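You operate a simulated robot arm through the tools that you are given. There is no shell and no other tool. Be economical: measure what you need, move in short steps, check, and stop when the job is done.

You run a simulated robot arm. Do the job below in one go: nothing can be reset, and whatever is moved stays where it is left.

## Task
Take the orange test card and leave it on the shelf of the low steel table. Put the parcel from the shelf of the low steel table on top of the labelled carton on the small grey table. Stack the short grey box labelled "BOX 47" from the front of the low steel table on top of the short grey box that says "BOX 35". Put one of the cream boxes from the small grey table on the loading bench. Stack the white box marked "63" from the loading bench on top of the white box that says "39". Put the yellow reader that says "47" from the top of the green cabinet on the lower shelf of the steel table and the yellow reader marked "56" on the middle shelf of bay c. The order is free. Set down upright: parcel, cream box, yellow reader.

The check looks at the end state, three seconds after you hand in, the way a careful person would. Anything else that was tipped, shoved, dropped, spilled or broken makes it a failure.

## Robot
A 6-joint arm with a two-finger gripper on a trunk, on a base that drives. Base frame: it is fixed to the floor where the robot stands at the start and does not move with it; the origin is under the middle of the robot, x ahead of it, y to its left, z up; the surface under the hand at the start is at about z = 620. Lengths are in mm, angles in rad, forces in N, time in s.
With the tool pointing down near the work surface it reaches from about 100 to 760 mm from the robot's upright axis, wherever it stands. Its first joint turns from -2.897 to 2.897 rad. Places, roughly: cream box [-750, -2000, 750]; labelled carton [-1000, -2000, 750]; loading bench [-500, -4500, 800]; lower shelf of the steel table [-9300, 1300, 200]; middle shelf of bay C [-9400, -2800, 800]; orange test card [500, 0, 750]; parcel [500, -250, 250]; shelf of the low steel table [700, -200, 200]; short grey box [500, -500, 750]; white box [-500, -4500, 750]; yellow reader [-8000, -2250, 500]. Payload 2.45 kg.
The TCP is the grasp point between the finger pads, 26 mm short of the fingertips. In the tool frame z runs along the fingers and y along their closing line. Largest opening 96 mm; the body of the gripper starts 69 mm behind the TCP.
Orientation is that of the tool frame in the base frame, as [roll, pitch, yaw] about the fixed x, y, z axes, in that order (R = Rz(yaw) Ry(pitch) Rx(roll)). With the fingers straight down and closing along the base's y, the tool's x points along the base's -x, its y along +y and its z along -z.

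## Interface
- The arm moves only by the tool step_arm. Its argument "rows" is a list of rows, each a list of 7 numbers: the shift along the tool's x, y, z in mm, then the turn, a rotation vector about the tool's x, y, z in rad, then the finger opening in mm, from 0 to 96. In form: [[tx, ty, tz, ax, ay, az, gripper], ...]. A call has 1 to 10 rows; each row shifts and turns the commanded pose from where the row before left it, along the tool's axes as they then stand. A row lasts 0.2 s, in which the tool goes at most 50 mm and 0.15 rad; a call with a longer step from one row to the next is refused whole, and so is a gripper value outside its range. A pose out of reach is approached as far as the arm can. The call stops where the force on the tool passes 40 N (or 10 N more than at its start, if that is more) or the arm is blocked; 0.2 s more then pass. The fingers move at their own pace and stop on an object; they squeeze with about 41 N. The grip force told is the motor's: it shows also when the fingers shut on nothing. Time passes only in rows, and 0.2 s behind the last, so rows that do not move let the fingers close. It gives the time, the measured TCP pose, the force on the tool (base axes), the opening and the grip force at its end, in the units of the frame above (readings bear some noise), with the torque about the TCP (base axes, N m) and any sound that the robot's microphone picked up, and new pictures: "views" is both (left out), scene, wrist or none.
- Cameras (640 x 400 px; columns grow to the right, rows downward): "scene" is now at [17.9, 99.1, 1060.9]; the picture's right is [-0.57, -0.82, 0.00], its down [-0.37, 0.26, -0.89] and it looks along [0.73, -0.51, -0.45] (base axes); focal length 275 px, centre (320, 200). "wrist" rides on the gripper at [82, 3, -98] in the tool frame; the picture's right is [-0.04, 1.00, 0.00], its down [-0.73, -0.03, -0.68] and it looks along [-0.68, -0.03, 0.73] (tool axes); focal length 256 px, centre (320, 200).
- raise_lower(by): slides the trunk up (or, below 0, down) by that many mm; the arm and the scene camera ride with it, the base frame stays. It gives what a move gives, with no picture.
- drive_base(legs): drives the robot by 1 to 6 legs, each [ahead, turn to the left] in mm and rad, along the robot's own axes; the way and the turn of a leg run together, so that a leg with both is an arc; at most 1500 mm and 3.142 rad a leg. The arm and the cameras ride along, it lands a little off, and it stops where it bumps. It gives what a move gives, and a new picture of the scene camera.
- head_to(pan, tilt): turns the head with the scene camera to pan (to the left, within 2.705 rad either way) and tilt (down, from -0.506 to 1.204), counted from straight ahead of the robot. It gives what a move gives, and a new picture of the scene camera.
- pixel_to_xyz(camera, pixels): there is no depth. For up to 12 entries [column, row, z] of the newest picture of that camera ("zoom" is the newest enlarged one), the place [x, y] in the base frame at which the ray of that pixel passes the height z, good to about 3 mm, but the place of the scene camera against the robot may be out by one fixed shift of up to 12 mm in any direction. No time passes.
- inspect(camera, box): a new picture of the part [left, top, right, bottom] of that camera's present view, enlarged. No time passes.
- sign_off(): hands the job in; it is judged then, once.

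Keep the steps short. Do not move on a guess: measure, check each grasp and each placing, and mend mistakes. In all there are 138 turns and 260 pictures (those below and enlarged ones count). Leave the gripper open and the arm clear of the work at the hand-in unless told otherwise, and finish with a single line.

The tools are called after "Call:" by a JSON object that holds its "name" and its "arguments". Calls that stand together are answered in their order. step_arm: Moves the arm, as the interface text tells. Its arguments: {"type":"object","properties":{"rows":{"type":"array","items":{"type":"array","items":{"type":"number"}}},"views":{"type":"string","enum":["both","scene","wrist","none"]}},"required":["rows"]} The other tools are called the same way: raise_lower (by) slides the trunk up or down; drive_base (legs) drives the base; head_to (pan, tilt) turns the head that bears the scene camera; pixel_to_xyz (camera, pixels) gives the place at which the rays of pixels pass given heights; inspect (camera, box) takes an enlarged picture of a part of a camera's view; sign_off () hands the job in.

At the start:

```text
time_s: 0.0
tool_pos: [414.4, -334.0, 863.4]
tool_rot: [-3.14, 0.0, 3.141]
wrist_force: [0.8, 0.8, -0.2]
ft_torque: [-0.01, 0.01, 0.0]
width: 96.1
gripper_force: 0.2
trunk travel left (down, up): [-75.0, 75.0]
robot x, y, heading: [-1.5, -1.8, -0.001]
head pan, tilt: [-0.609, 0.464]
```

scene: 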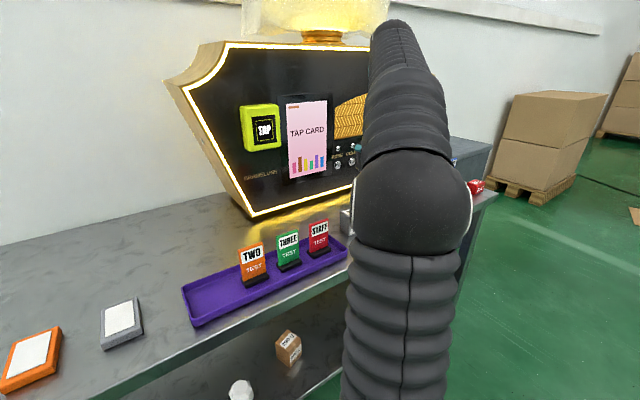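
wrist: 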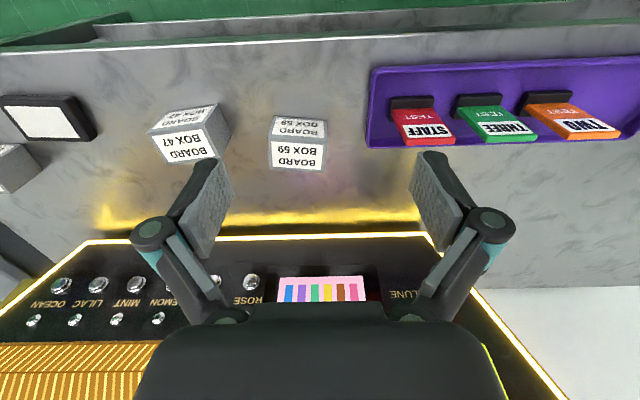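

I see the workbench with cards in a tray and short grey boxes partly hidden by the arm. I'll look around with the head to find everything on this table first.

Call:
{"name": "head_to", "arguments": {"pan": -0.9, "tilt": 0.7}}

Call:
{"name": "inspect", "arguments": {"camera": "wrist", "box": [0, 60, 340, 260]}}

```text
time_s: 0.8
tool_pos: [414.8, -332.8, 861.6]
tool_rot: [3.14, 0.001, 3.141]
wrist_force: [-0.7, 0.2, -0.2]
ft_torque: [0.01, 0.0, 0.0]
width: 96.1
gripper_force: 0.1
trunk travel left (down, up): [-75.0, 75.0]
robot x, y, heading: [-3.0, -0.1, -0.0]
head pan, tilt: [-0.901, 0.7]
```

scene: 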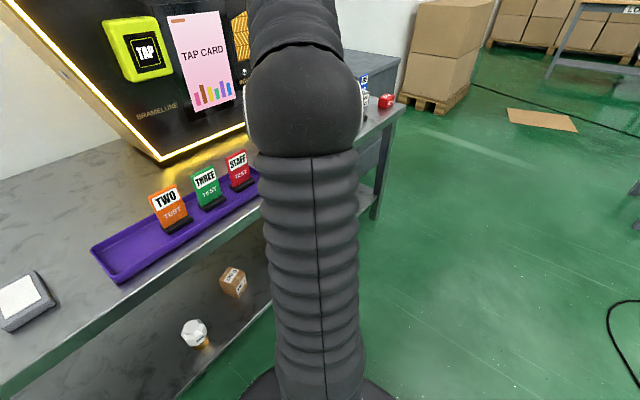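

```text
1.88 times, centred on (170, 160) of wrist
```

zoom: 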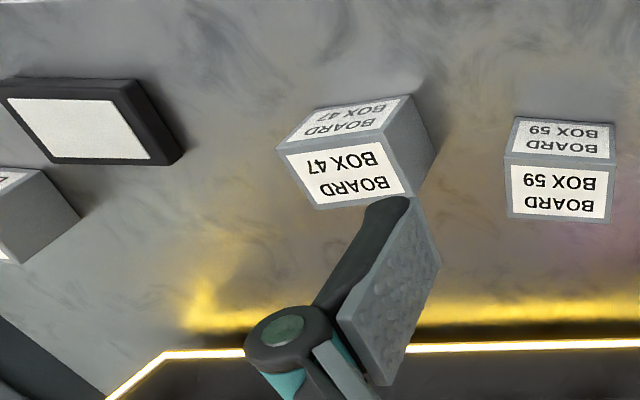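

I see BOX 47 and BOX 59 in the wrist view, and a third box cut off at the left edge. I'll slide the hand toward -y and up to read it.

Call:
{"name": "step_arm", "arguments": {"rows": [[0, 0, -40, 0, 0, 0, 96], [0, -45, -20, 0, 0, 0, 96], [0, -50, 0, 0, 0, 0, 96], [0, -50, 0, 0, 0, 0, 96], [0, 0, 0, 0, 0, 0, 96]], "views": "wrist"}}

Call:
{"name": "head_to", "arguments": {"pan": -0.1, "tilt": 0.7}}

```text
time_s: 2.0
tool_pos: [395.1, -452.4, 865.4]
tool_rot: [-3.139, 0.0, 3.141]
wrist_force: [-0.1, -0.3, -0.3]
ft_torque: [-0.01, -0.01, -0.01]
width: 95.8
gripper_force: 0.0
out of reach, approached as far as the arm can: row 2, 3, 4
trunk travel left (down, up): [-75.0, 75.0]
robot x, y, heading: [0.8, 3.4, -0.003]
head pan, tilt: [-0.901, 0.7]
```

wrist: 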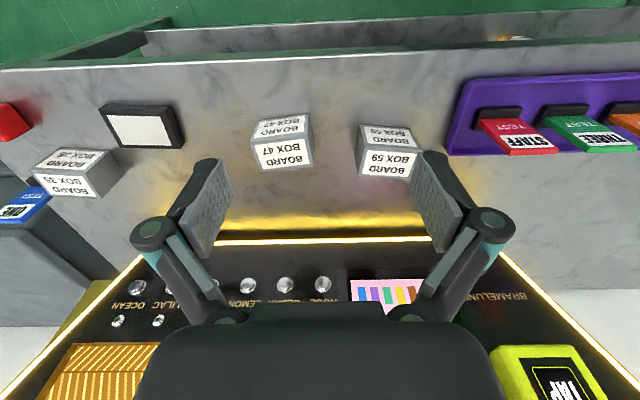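

```text
time_s: 3.1
tool_pos: [395.2, -453.1, 866.6]
tool_rot: [-3.138, 0.002, 3.142]
wrist_force: [-0.4, 0.5, 0.2]
ft_torque: [0.0, 0.0, 0.0]
width: 96.0
gripper_force: 0.1
trunk travel left (down, up): [-75.0, 75.0]
robot x, y, heading: [1.0, -1.0, 0.002]
head pan, tilt: [-0.099, 0.7]
```

scene: 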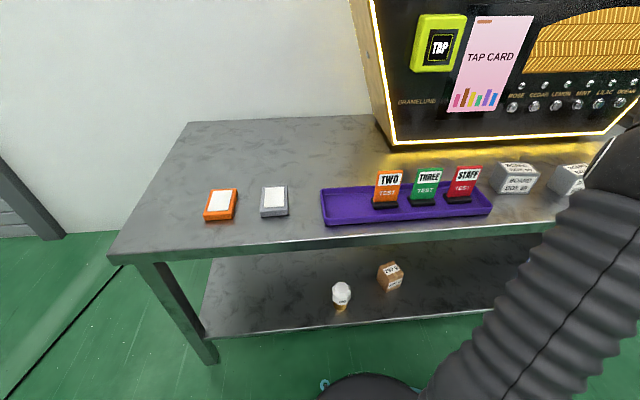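

The leftmost box seems to read "BOX 35"; I'll enlarge it and the cards, and measure positions.

Call:
{"name": "inspect", "arguments": {"camera": "wrist", "box": [0, 80, 330, 280]}}

Call:
{"name": "inspect", "arguments": {"camera": "scene", "box": [190, 140, 550, 340]}}

Call:
{"name": "pixel_to_xyz", "arguments": {"camera": "wrist", "pixels": [[251, 122, 620], [306, 112, 620], [258, 170, 680], [315, 163, 680], [314, 168, 620], [33, 165, 620], [52, 195, 680], [110, 198, 680], [125, 180, 620], [450, 153, 620], [0, 70, 620]]}}

Call:
{"name": "pixel_to_xyz", "arguments": {"camera": "scene", "pixels": [[372, 206, 620], [398, 206, 620], [326, 225, 620], [376, 170, 690], [402, 170, 690], [391, 292, 150], [391, 292, 200], [391, 292, 250], [110, 258, 620], [205, 337, 200], [205, 337, 150]]}}

```text
1.94 times, centred on (165, 180) of wrist
```

zoom: 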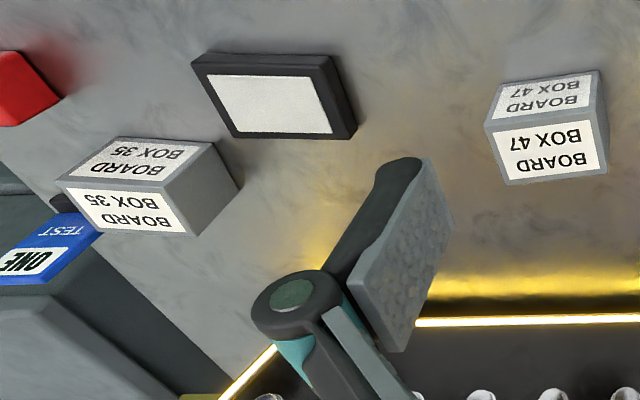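

```text
1.78 times, centred on (370, 240) of scene
```

zoom: 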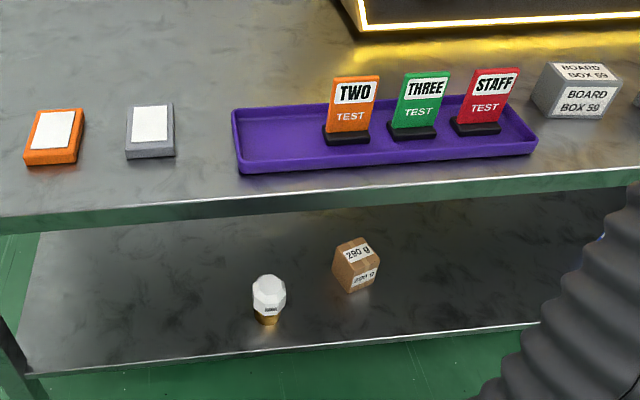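

```text
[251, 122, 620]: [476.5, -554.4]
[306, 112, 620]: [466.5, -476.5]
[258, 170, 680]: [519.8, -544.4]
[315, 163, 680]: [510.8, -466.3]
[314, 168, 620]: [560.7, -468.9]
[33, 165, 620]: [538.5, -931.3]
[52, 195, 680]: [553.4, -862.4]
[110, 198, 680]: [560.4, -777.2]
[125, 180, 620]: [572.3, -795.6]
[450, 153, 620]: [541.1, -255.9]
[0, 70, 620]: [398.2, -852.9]
```

```text
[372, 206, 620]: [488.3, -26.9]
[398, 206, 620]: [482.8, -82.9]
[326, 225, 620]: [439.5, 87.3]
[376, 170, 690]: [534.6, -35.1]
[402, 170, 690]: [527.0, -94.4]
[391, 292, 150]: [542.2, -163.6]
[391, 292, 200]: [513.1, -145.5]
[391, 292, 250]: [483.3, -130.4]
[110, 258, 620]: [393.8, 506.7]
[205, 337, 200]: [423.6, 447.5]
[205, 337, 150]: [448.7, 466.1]
```

BOX 35 is the leftmost (0–125, 150–200), BOX 47 in the middle. I'll measure the boxes' bottom edges, top-front edges at several heights to get sizes.

Call:
{"name": "inspect", "arguments": {"camera": "wrist", "box": [230, 90, 350, 190]}}

Call:
{"name": "inspect", "arguments": {"camera": "wrist", "box": [10, 120, 140, 220]}}

```text
4.00 times, centred on (290, 140) of wrist
```

zoom: 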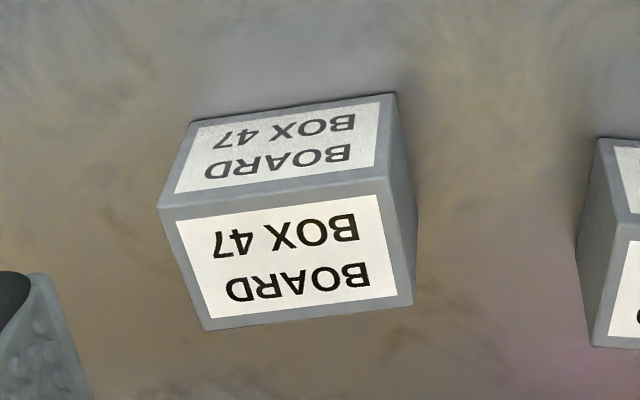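

```text
4.00 times, centred on (75, 170) of wrist
```

zoom: 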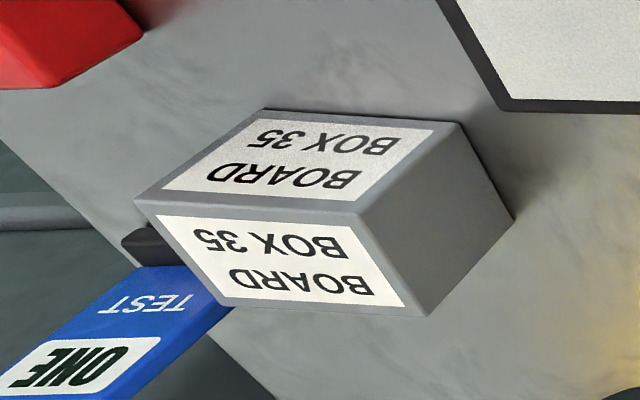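

Now the corners from those zooms in wrist pixels.

Call:
{"name": "pixel_to_xyz", "arguments": {"camera": "wrist", "pixels": [[258.25, 120.5, 620], [308.75, 113.75, 620], [249.5, 142, 660], [249.5, 142, 670], [249.5, 142, 680], [307.5, 134.5, 660], [307.5, 134.5, 670], [307.5, 134.5, 680], [261.25, 172.5, 670], [313.25, 166.25, 670]]}}

Call:
{"name": "pixel_to_xyz", "arguments": {"camera": "wrist", "pixels": [[60.75, 147.5, 620], [109.5, 150.5, 620], [123.75, 173.75, 620], [28.75, 170, 670], [85.5, 173, 670], [102.5, 198.75, 670], [50.5, 195.75, 670], [85.5, 173, 660], [85.5, 173, 680]]}}

```text
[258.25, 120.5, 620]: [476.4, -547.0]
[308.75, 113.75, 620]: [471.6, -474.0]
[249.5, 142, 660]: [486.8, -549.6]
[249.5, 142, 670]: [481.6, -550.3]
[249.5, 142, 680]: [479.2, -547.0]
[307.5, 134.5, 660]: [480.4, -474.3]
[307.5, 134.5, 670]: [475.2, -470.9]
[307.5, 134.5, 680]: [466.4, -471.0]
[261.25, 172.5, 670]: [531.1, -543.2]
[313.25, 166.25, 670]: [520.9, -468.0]
```

```text
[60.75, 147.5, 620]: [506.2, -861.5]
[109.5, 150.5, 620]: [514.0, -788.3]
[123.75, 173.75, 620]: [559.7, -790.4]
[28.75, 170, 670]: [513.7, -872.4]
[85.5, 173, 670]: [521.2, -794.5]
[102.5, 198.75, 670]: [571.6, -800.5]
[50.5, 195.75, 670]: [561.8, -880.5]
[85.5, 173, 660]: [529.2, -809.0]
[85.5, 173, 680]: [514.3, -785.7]
```

Box size ≈75×50×57; BOX 47 centre ≈(500,-508) yaw ≈+0.09, BOX 35 ≈(536,-827). BOX 35 is out of reach from here; I'll draw the arm in and drive 650 mm to the right along the table.

Call:
{"name": "step_arm", "arguments": {"rows": [[10, 48, 0, 0, 0, 0, 96], [10, 48, 0, 0, 0, 0, 96], [10, 48, 0, 0, 0, 0, 96], [10, 48, 0, 0, 0, 0, 96], [10, 48, 0, 0, 0, 0, 96], [10, 48, 0, 0, 0, 0, 96], [10, 48, 0, 0, 0, 0, 96], [10, 48, 0, 0, 0, 0, 96]], "views": "none"}}

Call:
{"name": "head_to", "arguments": {"pan": -1.3, "tilt": 0.5}}

```text
time_s: 4.9
tool_pos: [316.1, -68.6, 866.4]
tool_rot: [3.141, 0.0, 3.141]
wrist_force: [0.8, -0.2, -0.5]
ft_torque: [-0.03, 0.02, -0.04]
width: 96.2
gripper_force: 0.2
trunk travel left (down, up): [-75.0, 75.0]
robot x, y, heading: [0.7, 1.2, 0.0]
head pan, tilt: [-0.099, 0.7]
```

```text
time_s: 6.3
tool_pos: [316.1, -69.9, 866.5]
tool_rot: [3.141, 0.0, -3.141]
wrist_force: [-0.2, 0.6, -0.1]
ft_torque: [-0.01, -0.01, 0.01]
width: 96.0
gripper_force: 0.0
trunk travel left (down, up): [-75.0, 75.0]
robot x, y, heading: [0.4, -1.7, -0.004]
head pan, tilt: [-1.3, 0.499]
```

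scene: 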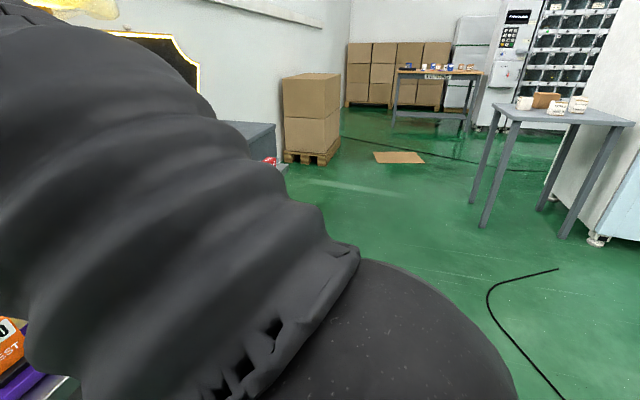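

The floor to the right is clear. Driving sideways along the table: turn right, 650 ahead, turn left.

Call:
{"name": "drive_base", "arguments": {"legs": [[0, -1.571], [650, 0], [0, 1.571]]}}

Call:
{"name": "head_to", "arguments": {"pan": 0.0, "tilt": 0.8}}

```text
time_s: 17.7
tool_pos: [310.8, -731.4, 866.3]
tool_rot: [-3.14, -0.001, -3.14]
wrist_force: [-0.2, -0.3, 0.2]
ft_torque: [0.03, 0.01, -0.01]
width: 96.0
gripper_force: 0.1
trunk travel left (down, up): [-75.0, 75.0]
robot x, y, heading: [-2.3, -661.4, 0.002]
head pan, tilt: [-1.3, 0.499]
```

scene: 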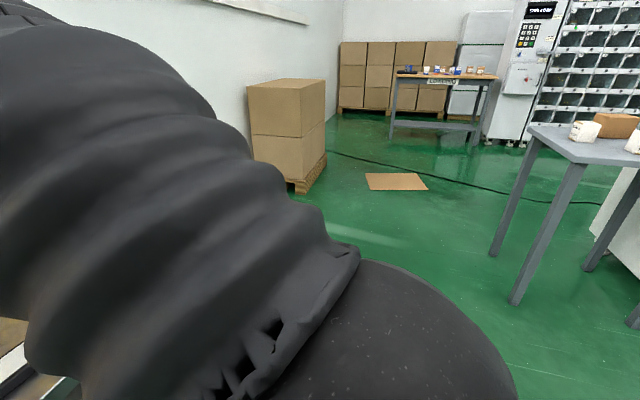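

```text
time_s: 19.1
tool_pos: [310.8, -732.3, 867.4]
tool_rot: [-3.141, 0.0, 3.141]
wrist_force: [0.2, 1.1, 0.6]
ft_torque: [0.02, -0.02, -0.01]
width: 95.9
gripper_force: 0.1
trunk travel left (down, up): [-75.0, 75.0]
robot x, y, heading: [-3.1, -660.8, 0.0]
head pan, tilt: [0.0, 0.799]
```

scene: 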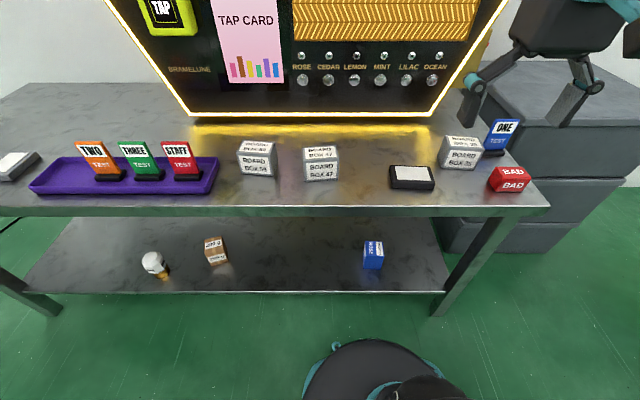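

Good view: BOX 47 at (320,165), BOX 35 at (460,152). Moving above BOX 47 with yaw +0.09, then looking with the wrist camera.

Call:
{"name": "step_arm", "arguments": {"rows": [[-28, 37, 5, 0, 0, -0.03, 96], [-28, 37, 5, 0, 0, -0.03, 96], [-28, 37, 5, 0, 0, -0.03, 96], [-28, 37, 5, 0, 0, 0, 96], [-28, 37, 5, 0, 0, 0, 96], [-28, 37, 5, 0, 0, 0, 96], [0, 0, 30, 0, 0, 0, 96], [0, 0, 0, 0, 0, 0, 96]], "views": "wrist"}}

```text
time_s: 20.9
tool_pos: [466.3, -498.2, 808.9]
tool_rot: [3.141, 0.0, -3.051]
wrist_force: [0.5, 0.6, 0.7]
ft_torque: [0.03, 0.0, -0.01]
width: 96.1
gripper_force: 0.2
trunk travel left (down, up): [-75.0, 75.0]
robot x, y, heading: [-2.5, -662.5, 0.001]
head pan, tilt: [0.0, 0.799]
```

wrist: 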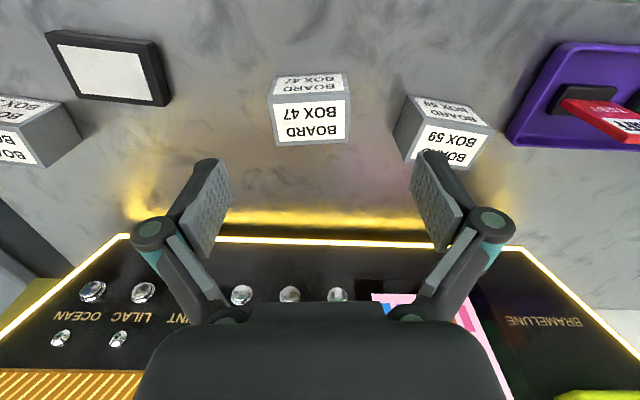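

BOX 47 is nearly square in view. Measuring its corners.

Call:
{"name": "inspect", "arguments": {"camera": "wrist", "box": [230, 50, 390, 150]}}

Call:
{"name": "pixel_to_xyz", "arguments": {"camera": "wrist", "pixels": [[275, 77, 620], [343, 73, 620], [268, 106, 677], [348, 99, 677], [276, 146, 677], [350, 142, 677]]}}

```text
4.00 times, centred on (310, 100) of wrist
```

zoom: 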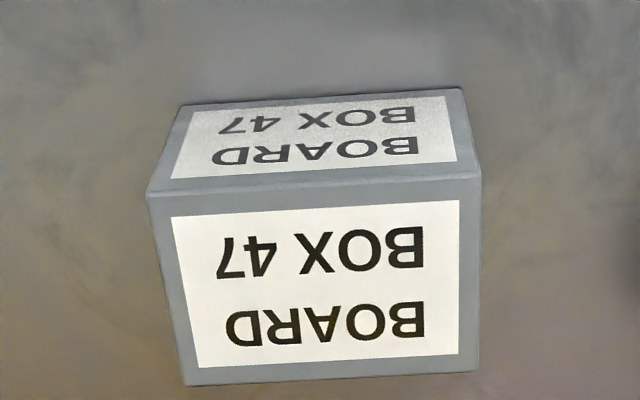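

```text
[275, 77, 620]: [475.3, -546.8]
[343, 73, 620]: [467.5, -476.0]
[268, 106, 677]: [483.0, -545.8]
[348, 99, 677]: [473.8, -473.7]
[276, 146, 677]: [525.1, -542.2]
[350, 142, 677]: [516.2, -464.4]
```

BOX 47 centre ≈(496,-507), top ≈677. Going over it, down to z≈655 and closing.

Call:
{"name": "step_arm", "arguments": {"rows": [[-29, -11.7, 0, 0, 0, -0.02, 96], [0, 0, 45, 0, 0, 0, 96], [0, 0, 45, 0, 0, 0, 96], [0, 0, 40, 0, 0, 0, 96], [0, 0, 24, 0, 0, 0, 96], [0, 0, 0, 0, 0, 0, 96]], "views": "wrist"}}

```text
time_s: 22.3
tool_pos: [495.2, -506.7, 650.2]
tool_rot: [-3.141, -0.002, -3.029]
wrist_force: [-0.1, 0.2, -0.2]
ft_torque: [0.0, -0.03, -0.02]
width: 95.9
gripper_force: 0.0
trunk travel left (down, up): [-75.0, 75.0]
robot x, y, heading: [-5.7, -667.3, -0.001]
head pan, tilt: [0.0, 0.799]
```

wrist: 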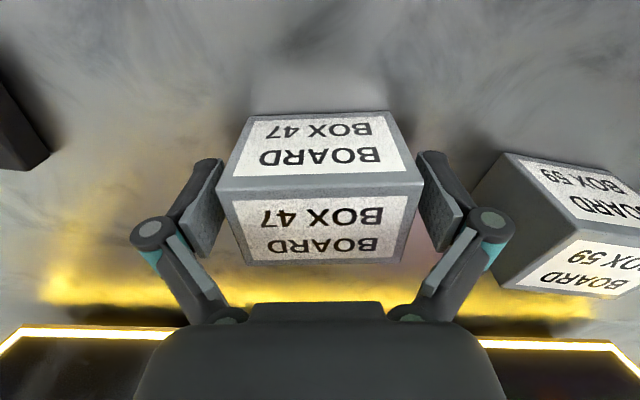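

The box sits centred between the fingers. Close, and lift.

Call:
{"name": "step_arm", "arguments": {"rows": [[0, 0, 0, 0, 0, 0, 60], [0, 0, 0, 0, 0, 0, 60], [0, 0, 0, 0, 0, 0, 60], [0, 0, -30, 0, 0, 0, 60], [0, 0, -45, 0, 0, 0, 60], [0, 0, -45, 0, 0, 0, 60], [0, 0, 0, 0, 0, 0, 60]], "views": "wrist"}}

```text
time_s: 23.9
tool_pos: [496.5, -507.5, 773.2]
tool_rot: [3.14, 0.0, -3.028]
wrist_force: [-0.9, -0.2, 0.5]
ft_torque: [0.01, 0.02, -0.01]
width: 59.8
gripper_force: 0.0
trunk travel left (down, up): [-75.0, 75.0]
robot x, y, heading: [-5.1, -663.0, 0.003]
head pan, tilt: [0.0, 0.799]
```

wrist: 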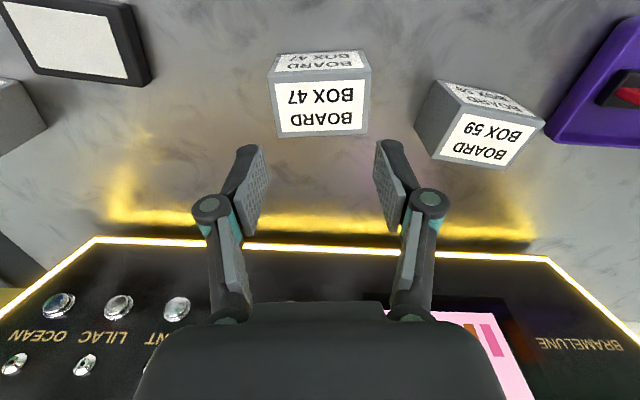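

The fingers came up empty (box still on the table). I'll measure again where it is now.

Call:
{"name": "inspect", "arguments": {"camera": "wrist", "box": [240, 40, 400, 140]}}

Call:
{"name": "pixel_to_xyz", "arguments": {"camera": "wrist", "pixels": [[280, 54, 620], [361, 50, 620], [268, 84, 677], [371, 78, 677], [279, 138, 677], [368, 134, 677], [279, 138, 665], [368, 134, 665], [268, 84, 665], [371, 78, 665]]}}

```text
4.00 times, centred on (320, 90) of wrist
```

zoom: 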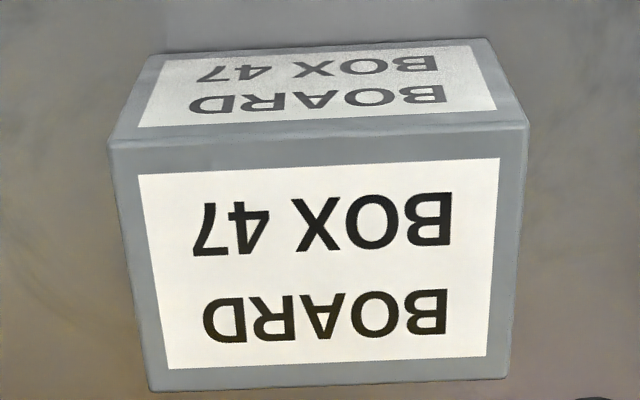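

```text
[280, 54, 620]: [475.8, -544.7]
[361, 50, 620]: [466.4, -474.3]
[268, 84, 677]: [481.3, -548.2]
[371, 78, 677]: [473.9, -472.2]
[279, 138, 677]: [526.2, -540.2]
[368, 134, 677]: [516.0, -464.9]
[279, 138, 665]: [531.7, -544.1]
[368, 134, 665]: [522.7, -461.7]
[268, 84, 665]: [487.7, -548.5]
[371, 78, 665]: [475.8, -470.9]
```

The box hasn't moved; probably it slipped because I commanded only a mild closing. Going down again, closing fully, and checking before lifting.

Call:
{"name": "step_arm", "arguments": {"rows": [[0, 0, 0, 0, 0, 0, 96], [0, 0, 45, 0, 0, 0, 96], [0, 0, 45, 0, 0, 0, 96], [0, 0, 33, 0, 0, 0, 96], [0, 0, 0, 0, 0, 0, 96], [0, 0, 0, 0, 0, 0, 0], [0, 0, 0, 0, 0, 0, 0], [0, 0, 0, 0, 0, 0, 0]], "views": "wrist"}}

```text
time_s: 25.7
tool_pos: [496.7, -511.4, 650.9]
tool_rot: [-3.141, 0.001, -3.029]
wrist_force: [-1.2, 1.1, 4.3]
ft_torque: [0.13, -0.08, 0.0]
width: 74.4
gripper_force: 41.3
trunk travel left (down, up): [-75.0, 75.0]
robot x, y, heading: [-6.2, -664.0, 0.001]
head pan, tilt: [0.0, 0.799]
```

wrist: 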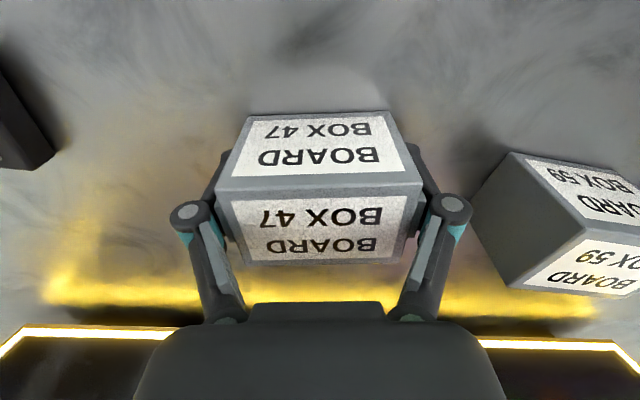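

Held firmly (74.4 mm, 41 N). Lift and carry toward BOX 35, turning the yaw to match, stopping short to look.

Call:
{"name": "step_arm", "arguments": {"rows": [[0, 0, -40, 0, 0, 0, 0], [0, 0, -45, 0, 0, 0, 0], [0, 0, -45, 0, 0, 0, 0], [0, -45, 0, 0, 0, 0.04, 0], [0, -45, 0, 0, 0, 0.04, 0], [0, -45, 0, 0, 0, 0.04, 0], [0, -45, 0, 0, 0, 0.04, 0], [0, -45, 0, 0, 0, 0.05, 0], [0, 0, 0, 0, 0, 0, 0]], "views": "both"}}

```text
time_s: 27.7
tool_pos: [501.5, -731.7, 776.3]
tool_rot: [-3.14, 0.0, 3.042]
wrist_force: [0.3, 0.3, -1.5]
ft_torque: [-0.02, 0.02, -0.01]
width: 74.0
gripper_force: 40.7
trunk travel left (down, up): [-75.0, 75.0]
robot x, y, heading: [-1.0, -660.0, 0.003]
head pan, tilt: [0.0, 0.799]
```

scene: 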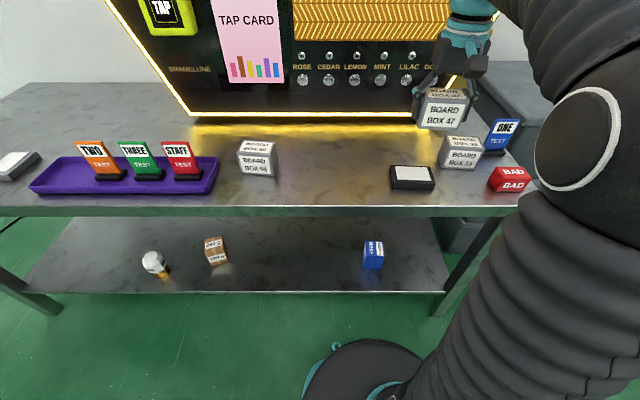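
wrist: 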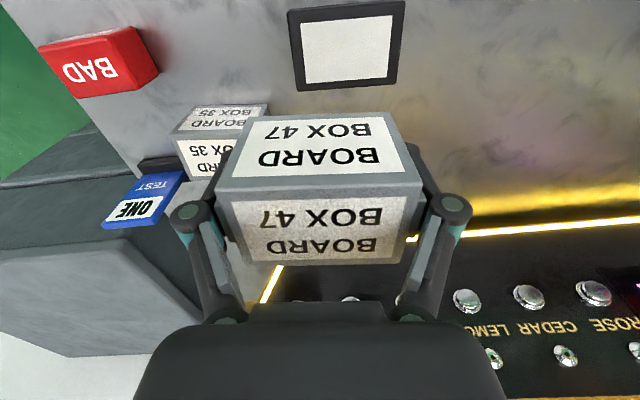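

Measuring BOX 35 and the neighbouring ONE card.

Call:
{"name": "inspect", "arguments": {"camera": "wrist", "box": [90, 85, 280, 235]}}

Call:
{"name": "inspect", "arguments": {"camera": "scene", "box": [380, 80, 560, 200]}}

```text
2.67 times, centred on (185, 160) of wrist
```

zoom: 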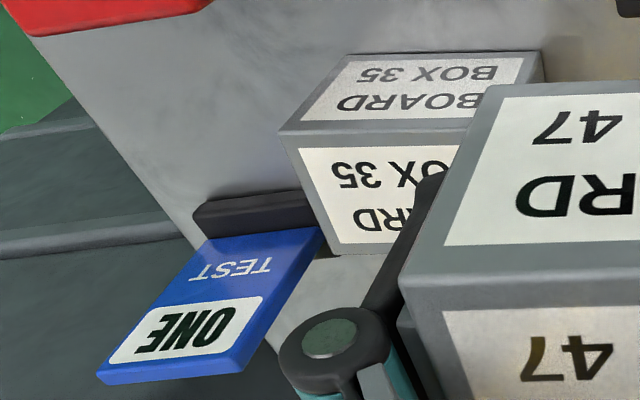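

```text
3.33 times, centred on (470, 140) of scene
```

zoom: 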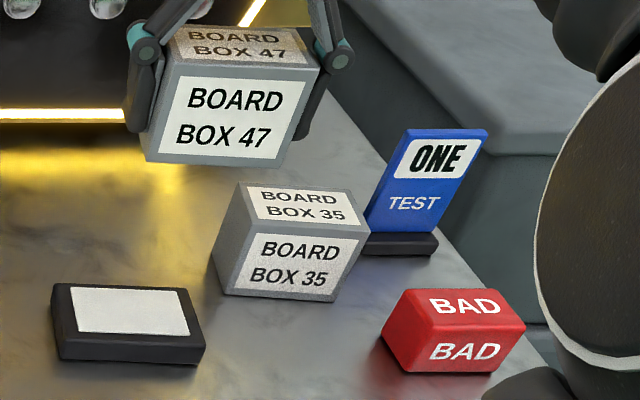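

Call:
{"name": "pixel_to_xyz", "arguments": {"camera": "wrist", "pixels": [[194.2, 105.6, 620], [267.3, 104.5, 620], [169.9, 133.7, 677], [187.9, 179.8, 677], [138, 163.7, 630], [179, 158, 630], [185.6, 171, 635], [155, 224, 690], [101, 225.6, 690], [155, 224, 710], [101, 225.6, 710]]}}

Call:
{"name": "pixel_to_xyz", "arguments": {"camera": "scene", "pixels": [[447, 169, 620], [480, 170, 620], [444, 157, 677], [490, 158, 620], [512, 155, 620], [497, 119, 700], [525, 119, 700]]}}

```text
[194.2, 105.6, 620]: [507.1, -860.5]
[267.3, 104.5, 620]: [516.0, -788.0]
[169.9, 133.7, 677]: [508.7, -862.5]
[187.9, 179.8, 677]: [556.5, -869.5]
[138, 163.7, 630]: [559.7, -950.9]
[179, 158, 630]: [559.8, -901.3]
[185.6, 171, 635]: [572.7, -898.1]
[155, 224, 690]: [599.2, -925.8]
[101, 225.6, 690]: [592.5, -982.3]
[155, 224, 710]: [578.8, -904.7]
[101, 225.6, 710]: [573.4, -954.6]
```

```text
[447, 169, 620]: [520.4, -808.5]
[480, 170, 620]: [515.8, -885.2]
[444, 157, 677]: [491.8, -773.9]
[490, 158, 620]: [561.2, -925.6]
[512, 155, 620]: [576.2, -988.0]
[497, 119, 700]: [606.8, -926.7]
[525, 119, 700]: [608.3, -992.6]
```

BOX 35 centre ≈(536,-828), yaw ≈-0.108; the ONE card is clear of the fingers. Moving over it and down to just above (z≈716).

Call:
{"name": "step_arm", "arguments": {"rows": [[-14.8, -31, 0, 0, 0, 0.008, 0], [-14.8, -31, 0, 0, 0, 0, 0], [-14.8, -30.7, 0, 0, 0, 0, 0], [0, 0, 0, 0, 0, 0, 0], [0, 0, 30, 0, 0, 0, 0], [0, 0, 28, 0, 0, 0, 0], [0, 0, 0, 0, 0, 0, 0]], "views": "both"}}

Call:
{"name": "inspect", "arguments": {"camera": "scene", "box": [380, 80, 560, 200]}}

```text
time_s: 29.3
tool_pos: [536.4, -830.1, 722.0]
tool_rot: [-3.141, 0.0, 3.036]
wrist_force: [-0.4, -0.4, -1.6]
ft_torque: [-0.02, 0.01, -0.01]
width: 74.3
gripper_force: 40.8
trunk travel left (down, up): [-75.0, 75.0]
robot x, y, heading: [-3.7, -662.0, 0.0]
head pan, tilt: [0.0, 0.799]
```

scene: 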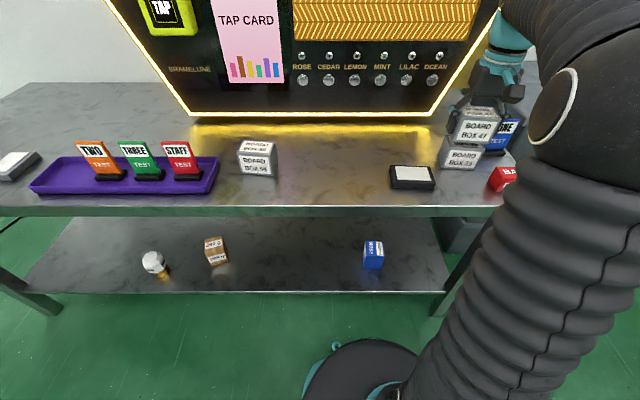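
wrist: 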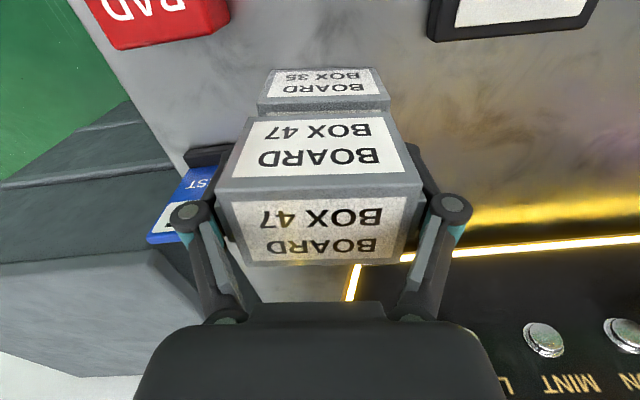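

```text
3.33 times, centred on (470, 140) of scene
```

zoom: 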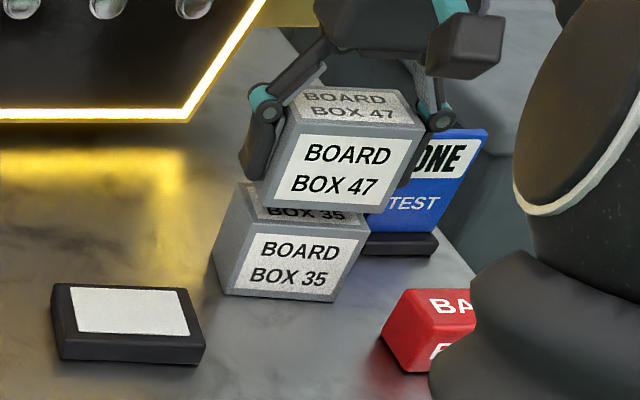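

Aligned. Lowering in small steps to touch.

Call:
{"name": "step_arm", "arguments": {"rows": [[0, 1, 8, 0, 0, 0, 0], [0, 0, 3, 0, 0, 0, 0], [0, 0, 3, 0, 0, 0, 0], [0, 0, 0, 0, 0, 0, 0]], "views": "wrist"}}

```text
time_s: 30.3
tool_pos: [535.4, -828.3, 709.8]
tool_rot: [-3.14, 0.005, 3.034]
wrist_force: [6.9, 0.9, 25.5]
ft_torque: [0.28, 0.04, 0.0]
width: 74.5
gripper_force: 41.4
trunk travel left (down, up): [-75.0, 75.0]
robot x, y, heading: [-6.8, -662.2, 0.001]
head pan, tilt: [0.0, 0.799]
```

wrist: 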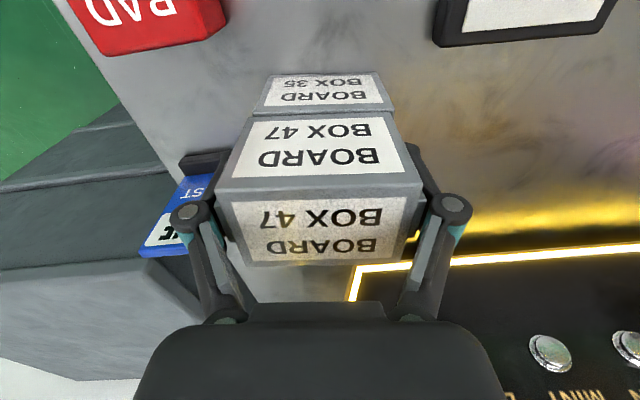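

Touching with 25 N. Ease up 2 mm, open a little, then lift straight up.

Call:
{"name": "step_arm", "arguments": {"rows": [[0, 0, -2, 0, 0, 0, 0], [0, 0, 0, 0, 0, 0, 82], [0, 0, 0, 0, 0, 0, 86], [0, 0, 0, 0, 0, 0, 86], [0, 0, -25, 0, 0, 0, 86], [0, 0, -45, 0, 0, 0, 86], [0, 0, -45, 0, 0, 0, 86], [0, 0, 0, 0, 0, 0, 86]], "views": "both"}}

Call:
{"name": "inspect", "arguments": {"camera": "scene", "box": [380, 80, 560, 200]}}

```text
time_s: 32.1
tool_pos: [536.2, -825.0, 824.0]
tool_rot: [-3.141, 0.0, 3.035]
wrist_force: [-0.3, -1.0, -0.5]
ft_torque: [-0.01, 0.0, -0.04]
width: 86.0
gripper_force: 0.1
trunk travel left (down, up): [-75.0, 75.0]
robot x, y, heading: [-7.2, -664.7, 0.0]
head pan, tilt: [0.0, 0.799]
```

scene: 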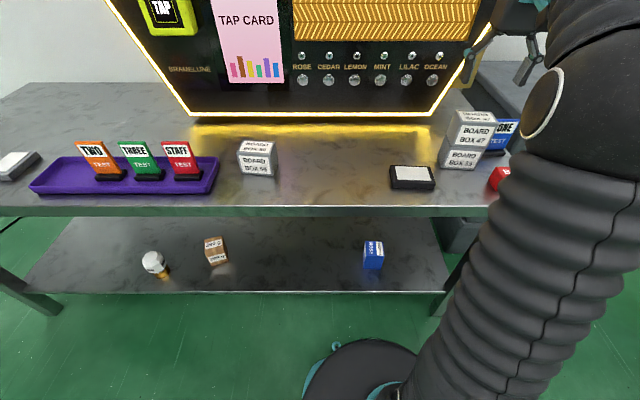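
wrist: 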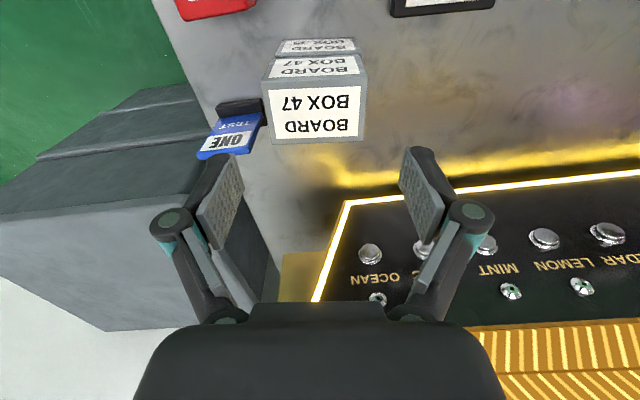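

```text
3.33 times, centred on (470, 140) of scene
```

zoom: 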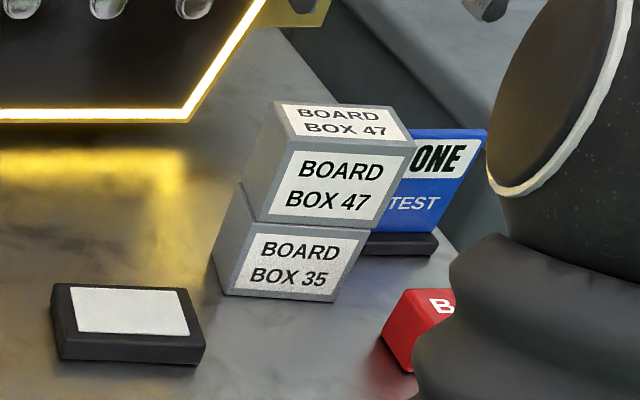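

Stacked cleanly. Retract the arm and drive back to around y≈-200 for the card and parcel.

Call:
{"name": "step_arm", "arguments": {"rows": [[30, 0, -30, 0, 0, 0, 96], [40, 25, 0, 0, 0, 0.05, 96], [40, 25, 0, 0, 0, 0.05, 96], [40, 25, 0, 0, 0, 0, 96], [40, 25, 0, 0, 0, -0.1, 96], [30, 20, 0, 0, 0, -0.1, 96], [0, 0, 0, 0, 0, 0, 96]], "views": "none"}}

Call:
{"name": "drive_base", "arguments": {"legs": [[0, 1.571], [460, 0], [0, -1.571]]}}

```text
time_s: 33.7
tool_pos: [339.1, -674.9, 852.4]
tool_rot: [3.141, 0.001, 3.137]
wrist_force: [-0.4, 0.1, -0.3]
ft_torque: [-0.03, 0.04, 0.03]
width: 95.9
gripper_force: 0.1
trunk travel left (down, up): [-75.0, 75.0]
robot x, y, heading: [-4.5, -664.3, -0.0]
head pan, tilt: [0.0, 0.799]
```

```text
time_s: 44.3
tool_pos: [320.4, -200.5, 853.9]
tool_rot: [-3.141, -0.001, -3.126]
wrist_force: [0.2, 0.2, -0.3]
ft_torque: [-0.03, 0.03, -0.01]
width: 96.0
gripper_force: 0.0
trunk travel left (down, up): [-75.0, 75.0]
robot x, y, heading: [-23.5, -198.7, 0.023]
head pan, tilt: [0.0, 0.799]
```

scene: 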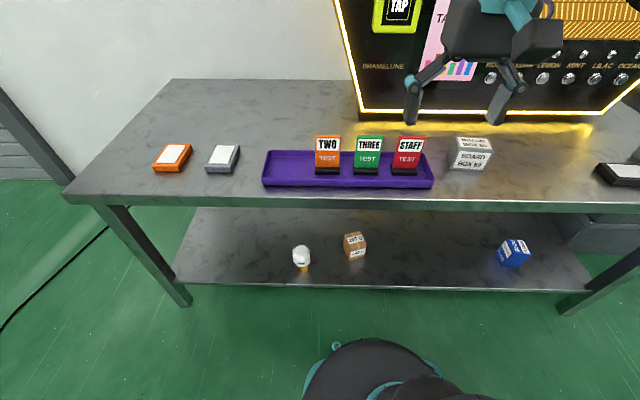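

Robot is now at (-23,-199). Bring the hand in front of the orange TWO card for a close wrist view.

Call:
{"name": "step_arm", "arguments": {"rows": [[-10, 38, 10, 0, 0, 0, 96], [-10, 38, 10, 0, 0, 0, 96], [-10, 38, 10, 0, 0, 0, 96], [-10, 34, 10, 0, 0, 0.016, 96], [0, 0, 0, 0, 0, 0, 96]], "views": "wrist"}}

Call:
{"name": "inspect", "arguments": {"camera": "wrist", "box": [220, 20, 460, 170]}}

Call:
{"name": "inspect", "arguments": {"camera": "scene", "box": [250, 120, 450, 270]}}

```text
time_s: 45.5
tool_pos: [357.9, -50.2, 815.4]
tool_rot: [3.141, -0.002, 3.139]
wrist_force: [-0.3, -0.7, 0.6]
ft_torque: [0.01, -0.01, -0.01]
width: 96.1
gripper_force: 0.0
trunk travel left (down, up): [-75.0, 75.0]
robot x, y, heading: [-26.2, -196.3, 0.025]
head pan, tilt: [0.0, 0.799]
```

wrist: 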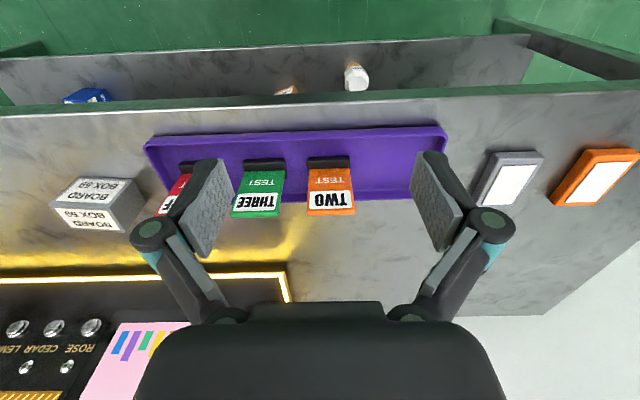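

```text
2.67 times, centred on (340, 95) of wrist
```

zoom: 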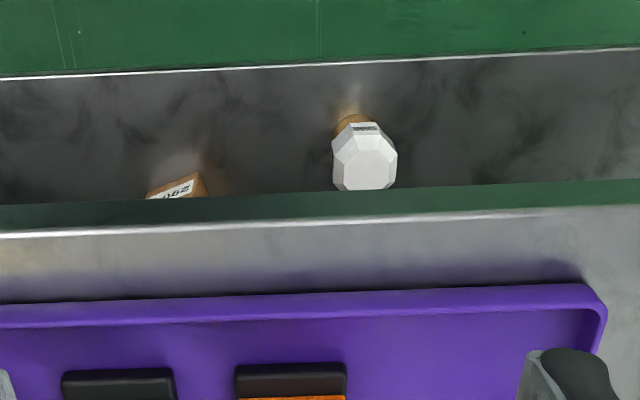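

```text
2.67 times, centred on (350, 195) of scene
```

zoom: 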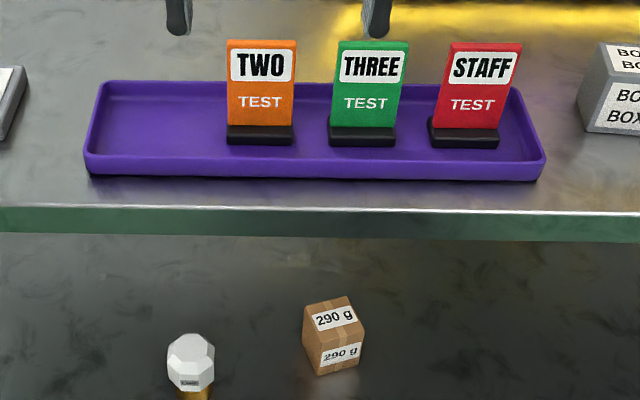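

Zoom on the card in the wrist view and measure it at several heights in both cameras.

Call:
{"name": "inspect", "arguments": {"camera": "wrist", "box": [220, 135, 380, 235]}}

Call:
{"name": "pixel_to_xyz", "arguments": {"camera": "scene", "pixels": [[315, 135, 680], [315, 135, 700], [315, 135, 720], [341.2, 135.4, 700], [315.4, 166.8, 640], [315.4, 173.6, 625], [339.7, 174.7, 625], [356.6, 135.7, 700], [353.6, 174.3, 625], [354, 258, 200], [300, 200, 620]]}}

Call:
{"name": "pixel_to_xyz", "arguments": {"camera": "wrist", "pixels": [[308, 215, 680], [308, 215, 700], [308, 215, 720], [355, 214, 700], [308, 168, 640], [349, 168, 640], [306, 157, 625], [350, 157, 625], [284, 168, 640], [320, 103, 620], [320, 45, 200], [320, 45, 250]]}}

```text
4.00 times, centred on (300, 185) of wrist
```

zoom: 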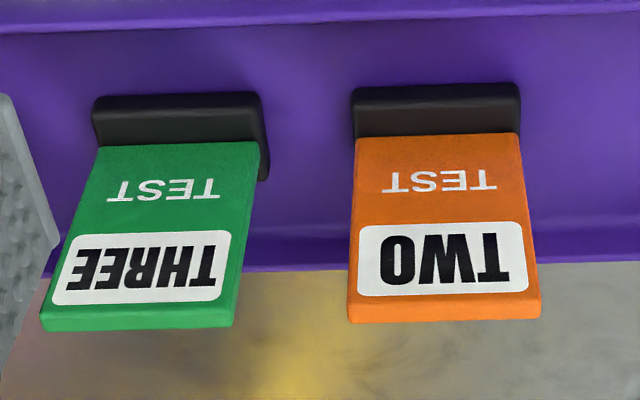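

```text
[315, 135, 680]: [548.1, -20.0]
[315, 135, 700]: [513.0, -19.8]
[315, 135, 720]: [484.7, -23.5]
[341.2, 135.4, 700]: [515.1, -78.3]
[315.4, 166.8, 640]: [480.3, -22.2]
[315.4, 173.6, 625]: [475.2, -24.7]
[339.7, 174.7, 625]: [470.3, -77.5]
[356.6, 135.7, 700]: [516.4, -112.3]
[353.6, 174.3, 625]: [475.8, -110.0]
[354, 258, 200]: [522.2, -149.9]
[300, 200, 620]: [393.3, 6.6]
```

```text
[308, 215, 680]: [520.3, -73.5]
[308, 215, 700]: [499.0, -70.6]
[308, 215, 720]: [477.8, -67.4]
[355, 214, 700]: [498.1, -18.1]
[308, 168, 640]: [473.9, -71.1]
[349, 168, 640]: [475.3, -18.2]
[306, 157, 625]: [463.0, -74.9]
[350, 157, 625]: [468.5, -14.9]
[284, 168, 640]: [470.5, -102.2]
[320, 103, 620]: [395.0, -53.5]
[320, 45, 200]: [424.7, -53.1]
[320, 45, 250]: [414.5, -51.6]
```

Card TWO: y from -72 to -17 (centre -45), top z≈712, leaning back ~10°, THREE's edge at y≈-102. I'll pitch the hand 0.6 rad forward and stage it 110 mm short of the card, opening 76.

Call:
{"name": "step_arm", "arguments": {"rows": [[-32, 2.5, 20, 0, 0, 0, 76], [-33, 2.5, 21, 0, 0, 0, 76], [0, 0, 0, 0, -0.15, 0, 76], [0, 0, 0, 0, -0.15, 0, 76], [0, 0, 0, 0, -0.15, 0, 76], [0, 0, 0, 0, -0.15, 0, 76], [0, 0, 0, 0, 0, 0, 76]], "views": "both"}}

```text
time_s: 47.1
tool_pos: [423.9, -46.2, 772.3]
tool_rot: [-3.14, 0.603, -3.142]
wrist_force: [-0.4, -0.3, 0.7]
ft_torque: [0.02, -0.02, -0.02]
width: 75.7
gripper_force: 0.0
trunk travel left (down, up): [-75.0, 75.0]
robot x, y, heading: [-17.0, -195.2, 0.023]
head pan, tilt: [0.0, 0.799]
```

scene: 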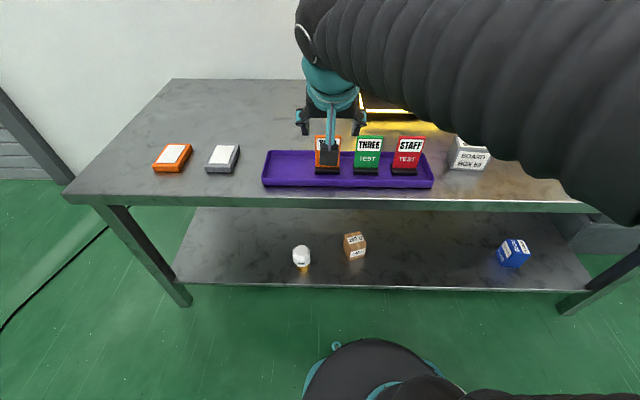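
wrist: 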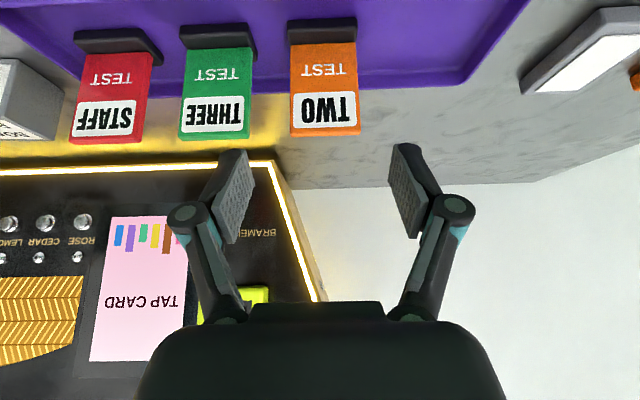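

Centred (card cols 290–362, fingers symmetric about 322). Advance 75 mm along the fingers and look.

Call:
{"name": "step_arm", "arguments": {"rows": [[0, 0, 40, 0, 0, 0, 76], [0, 0, 35, 0, 0, 0, 76], [0, 0, 0, 0, 0, 0, 76]], "views": "wrist"}}

```text
time_s: 47.9
tool_pos: [465.4, -45.1, 709.3]
tool_rot: [-3.141, 0.6, -3.142]
wrist_force: [0.2, -0.5, -0.2]
ft_torque: [0.01, 0.02, -0.01]
width: 76.4
gripper_force: 0.2
trunk travel left (down, up): [-75.0, 75.0]
robot x, y, heading: [-23.3, -193.7, 0.019]
head pan, tilt: [0.0, 0.799]
```

wrist: 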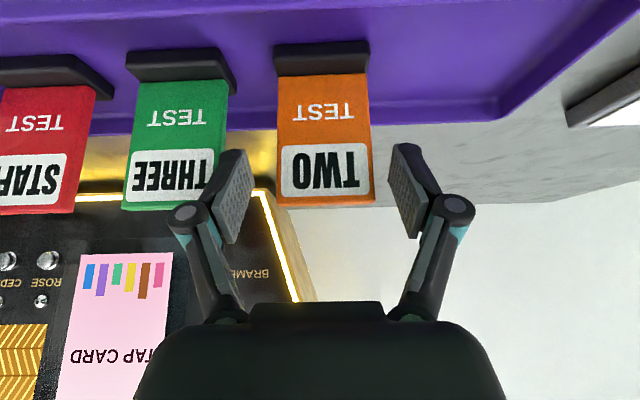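

The fingers straddle TWO, with the left one in the gap. Advance 32 more and close.

Call:
{"name": "step_arm", "arguments": {"rows": [[0, 1, 20, 0, 0, 0, 76], [0, 0, 12, 0, 0, 0, 76], [0, 0, 0, 0, 0, 0, 76], [0, 0, 0, 0, 0, 0, 0], [0, 0, 0, 0, 0, 0, 0], [0, 0, 0, 0, 0, 0, 0]], "views": "both"}}

```text
time_s: 49.3
tool_pos: [484.7, -44.7, 683.7]
tool_rot: [-3.141, 0.601, 3.141]
wrist_force: [-0.5, -0.6, 3.7]
ft_torque: [-0.05, 0.01, 0.0]
width: 52.0
gripper_force: 40.8
trunk travel left (down, up): [-75.0, 75.0]
robot x, y, heading: [-28.6, -195.2, 0.022]
head pan, tilt: [0.0, 0.799]
```

scene: 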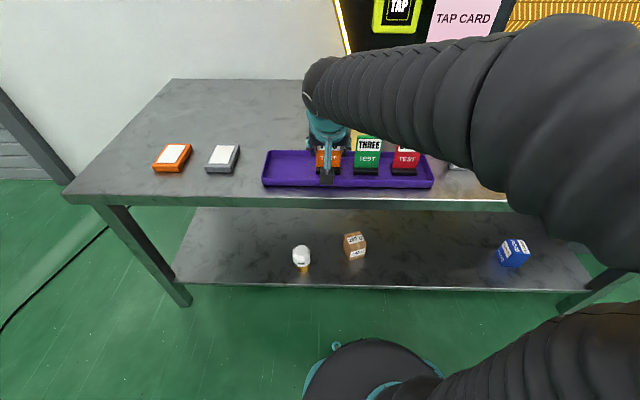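
wrist: 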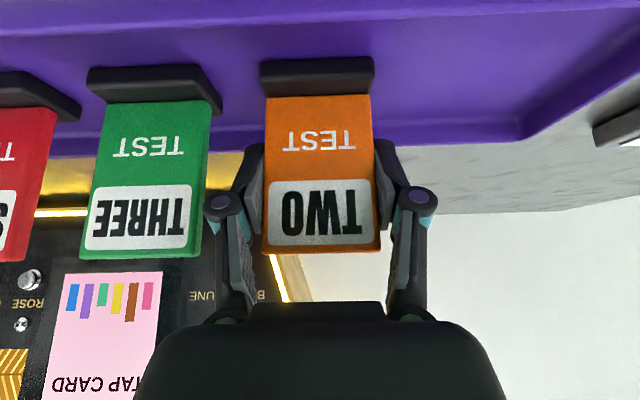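

Card gripped (52 mm, 41 N). Lift it straight up 80 mm, back off toward the robot; also find the shelf's height from its front edge.

Call:
{"name": "pixel_to_xyz", "arguments": {"camera": "scene", "pixels": [[325, 287, 150], [325, 287, 200], [325, 287, 250], [325, 207, 620], [513, 268, 200], [302, 270, 200], [354, 260, 200], [325, 213, 590]]}}

Call:
{"name": "step_arm", "arguments": {"rows": [[-22.6, 0, -33, 0, 0, 0, 0], [-22.6, 0, -33, 0, 0, 0, 0], [35, 0, -24, 0, 0, 0, 0], [35, 0, -24, 0, 0, 0, 0], [35, -10, -24, 0, 0, 0, 0], [35, -20, -24, 0, 0, 0, 0], [0, 0, 0, 0, 0, 0, 0]], "views": "both"}}

```text
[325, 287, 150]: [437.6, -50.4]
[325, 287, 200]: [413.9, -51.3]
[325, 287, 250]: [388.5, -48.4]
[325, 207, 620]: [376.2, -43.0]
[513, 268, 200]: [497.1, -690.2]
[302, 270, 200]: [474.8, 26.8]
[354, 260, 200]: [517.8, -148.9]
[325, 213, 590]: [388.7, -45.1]
```

```text
time_s: 50.9
tool_pos: [314.0, -76.4, 764.3]
tool_rot: [-3.141, 0.598, 3.141]
wrist_force: [-0.2, -0.7, -0.4]
ft_torque: [0.0, 0.04, 0.03]
width: 52.0
gripper_force: 41.5
trunk travel left (down, up): [-75.0, 75.0]
robot x, y, heading: [-22.1, -198.2, 0.017]
head pan, tilt: [0.0, 0.799]
```

scene: 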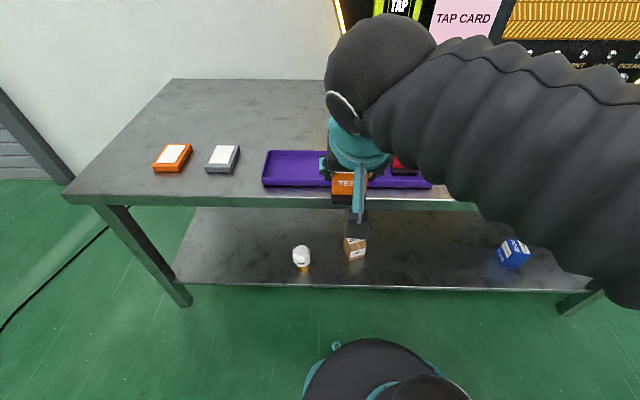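
wrist: 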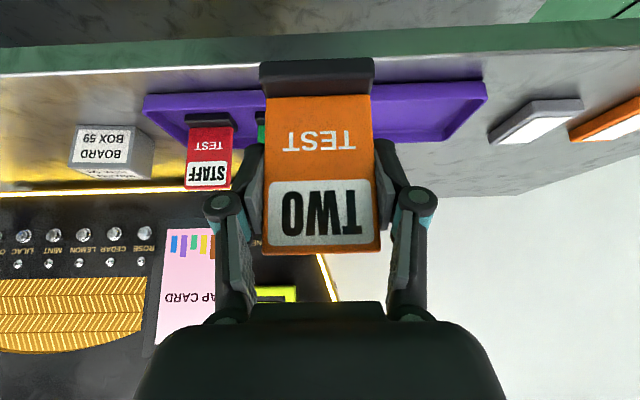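

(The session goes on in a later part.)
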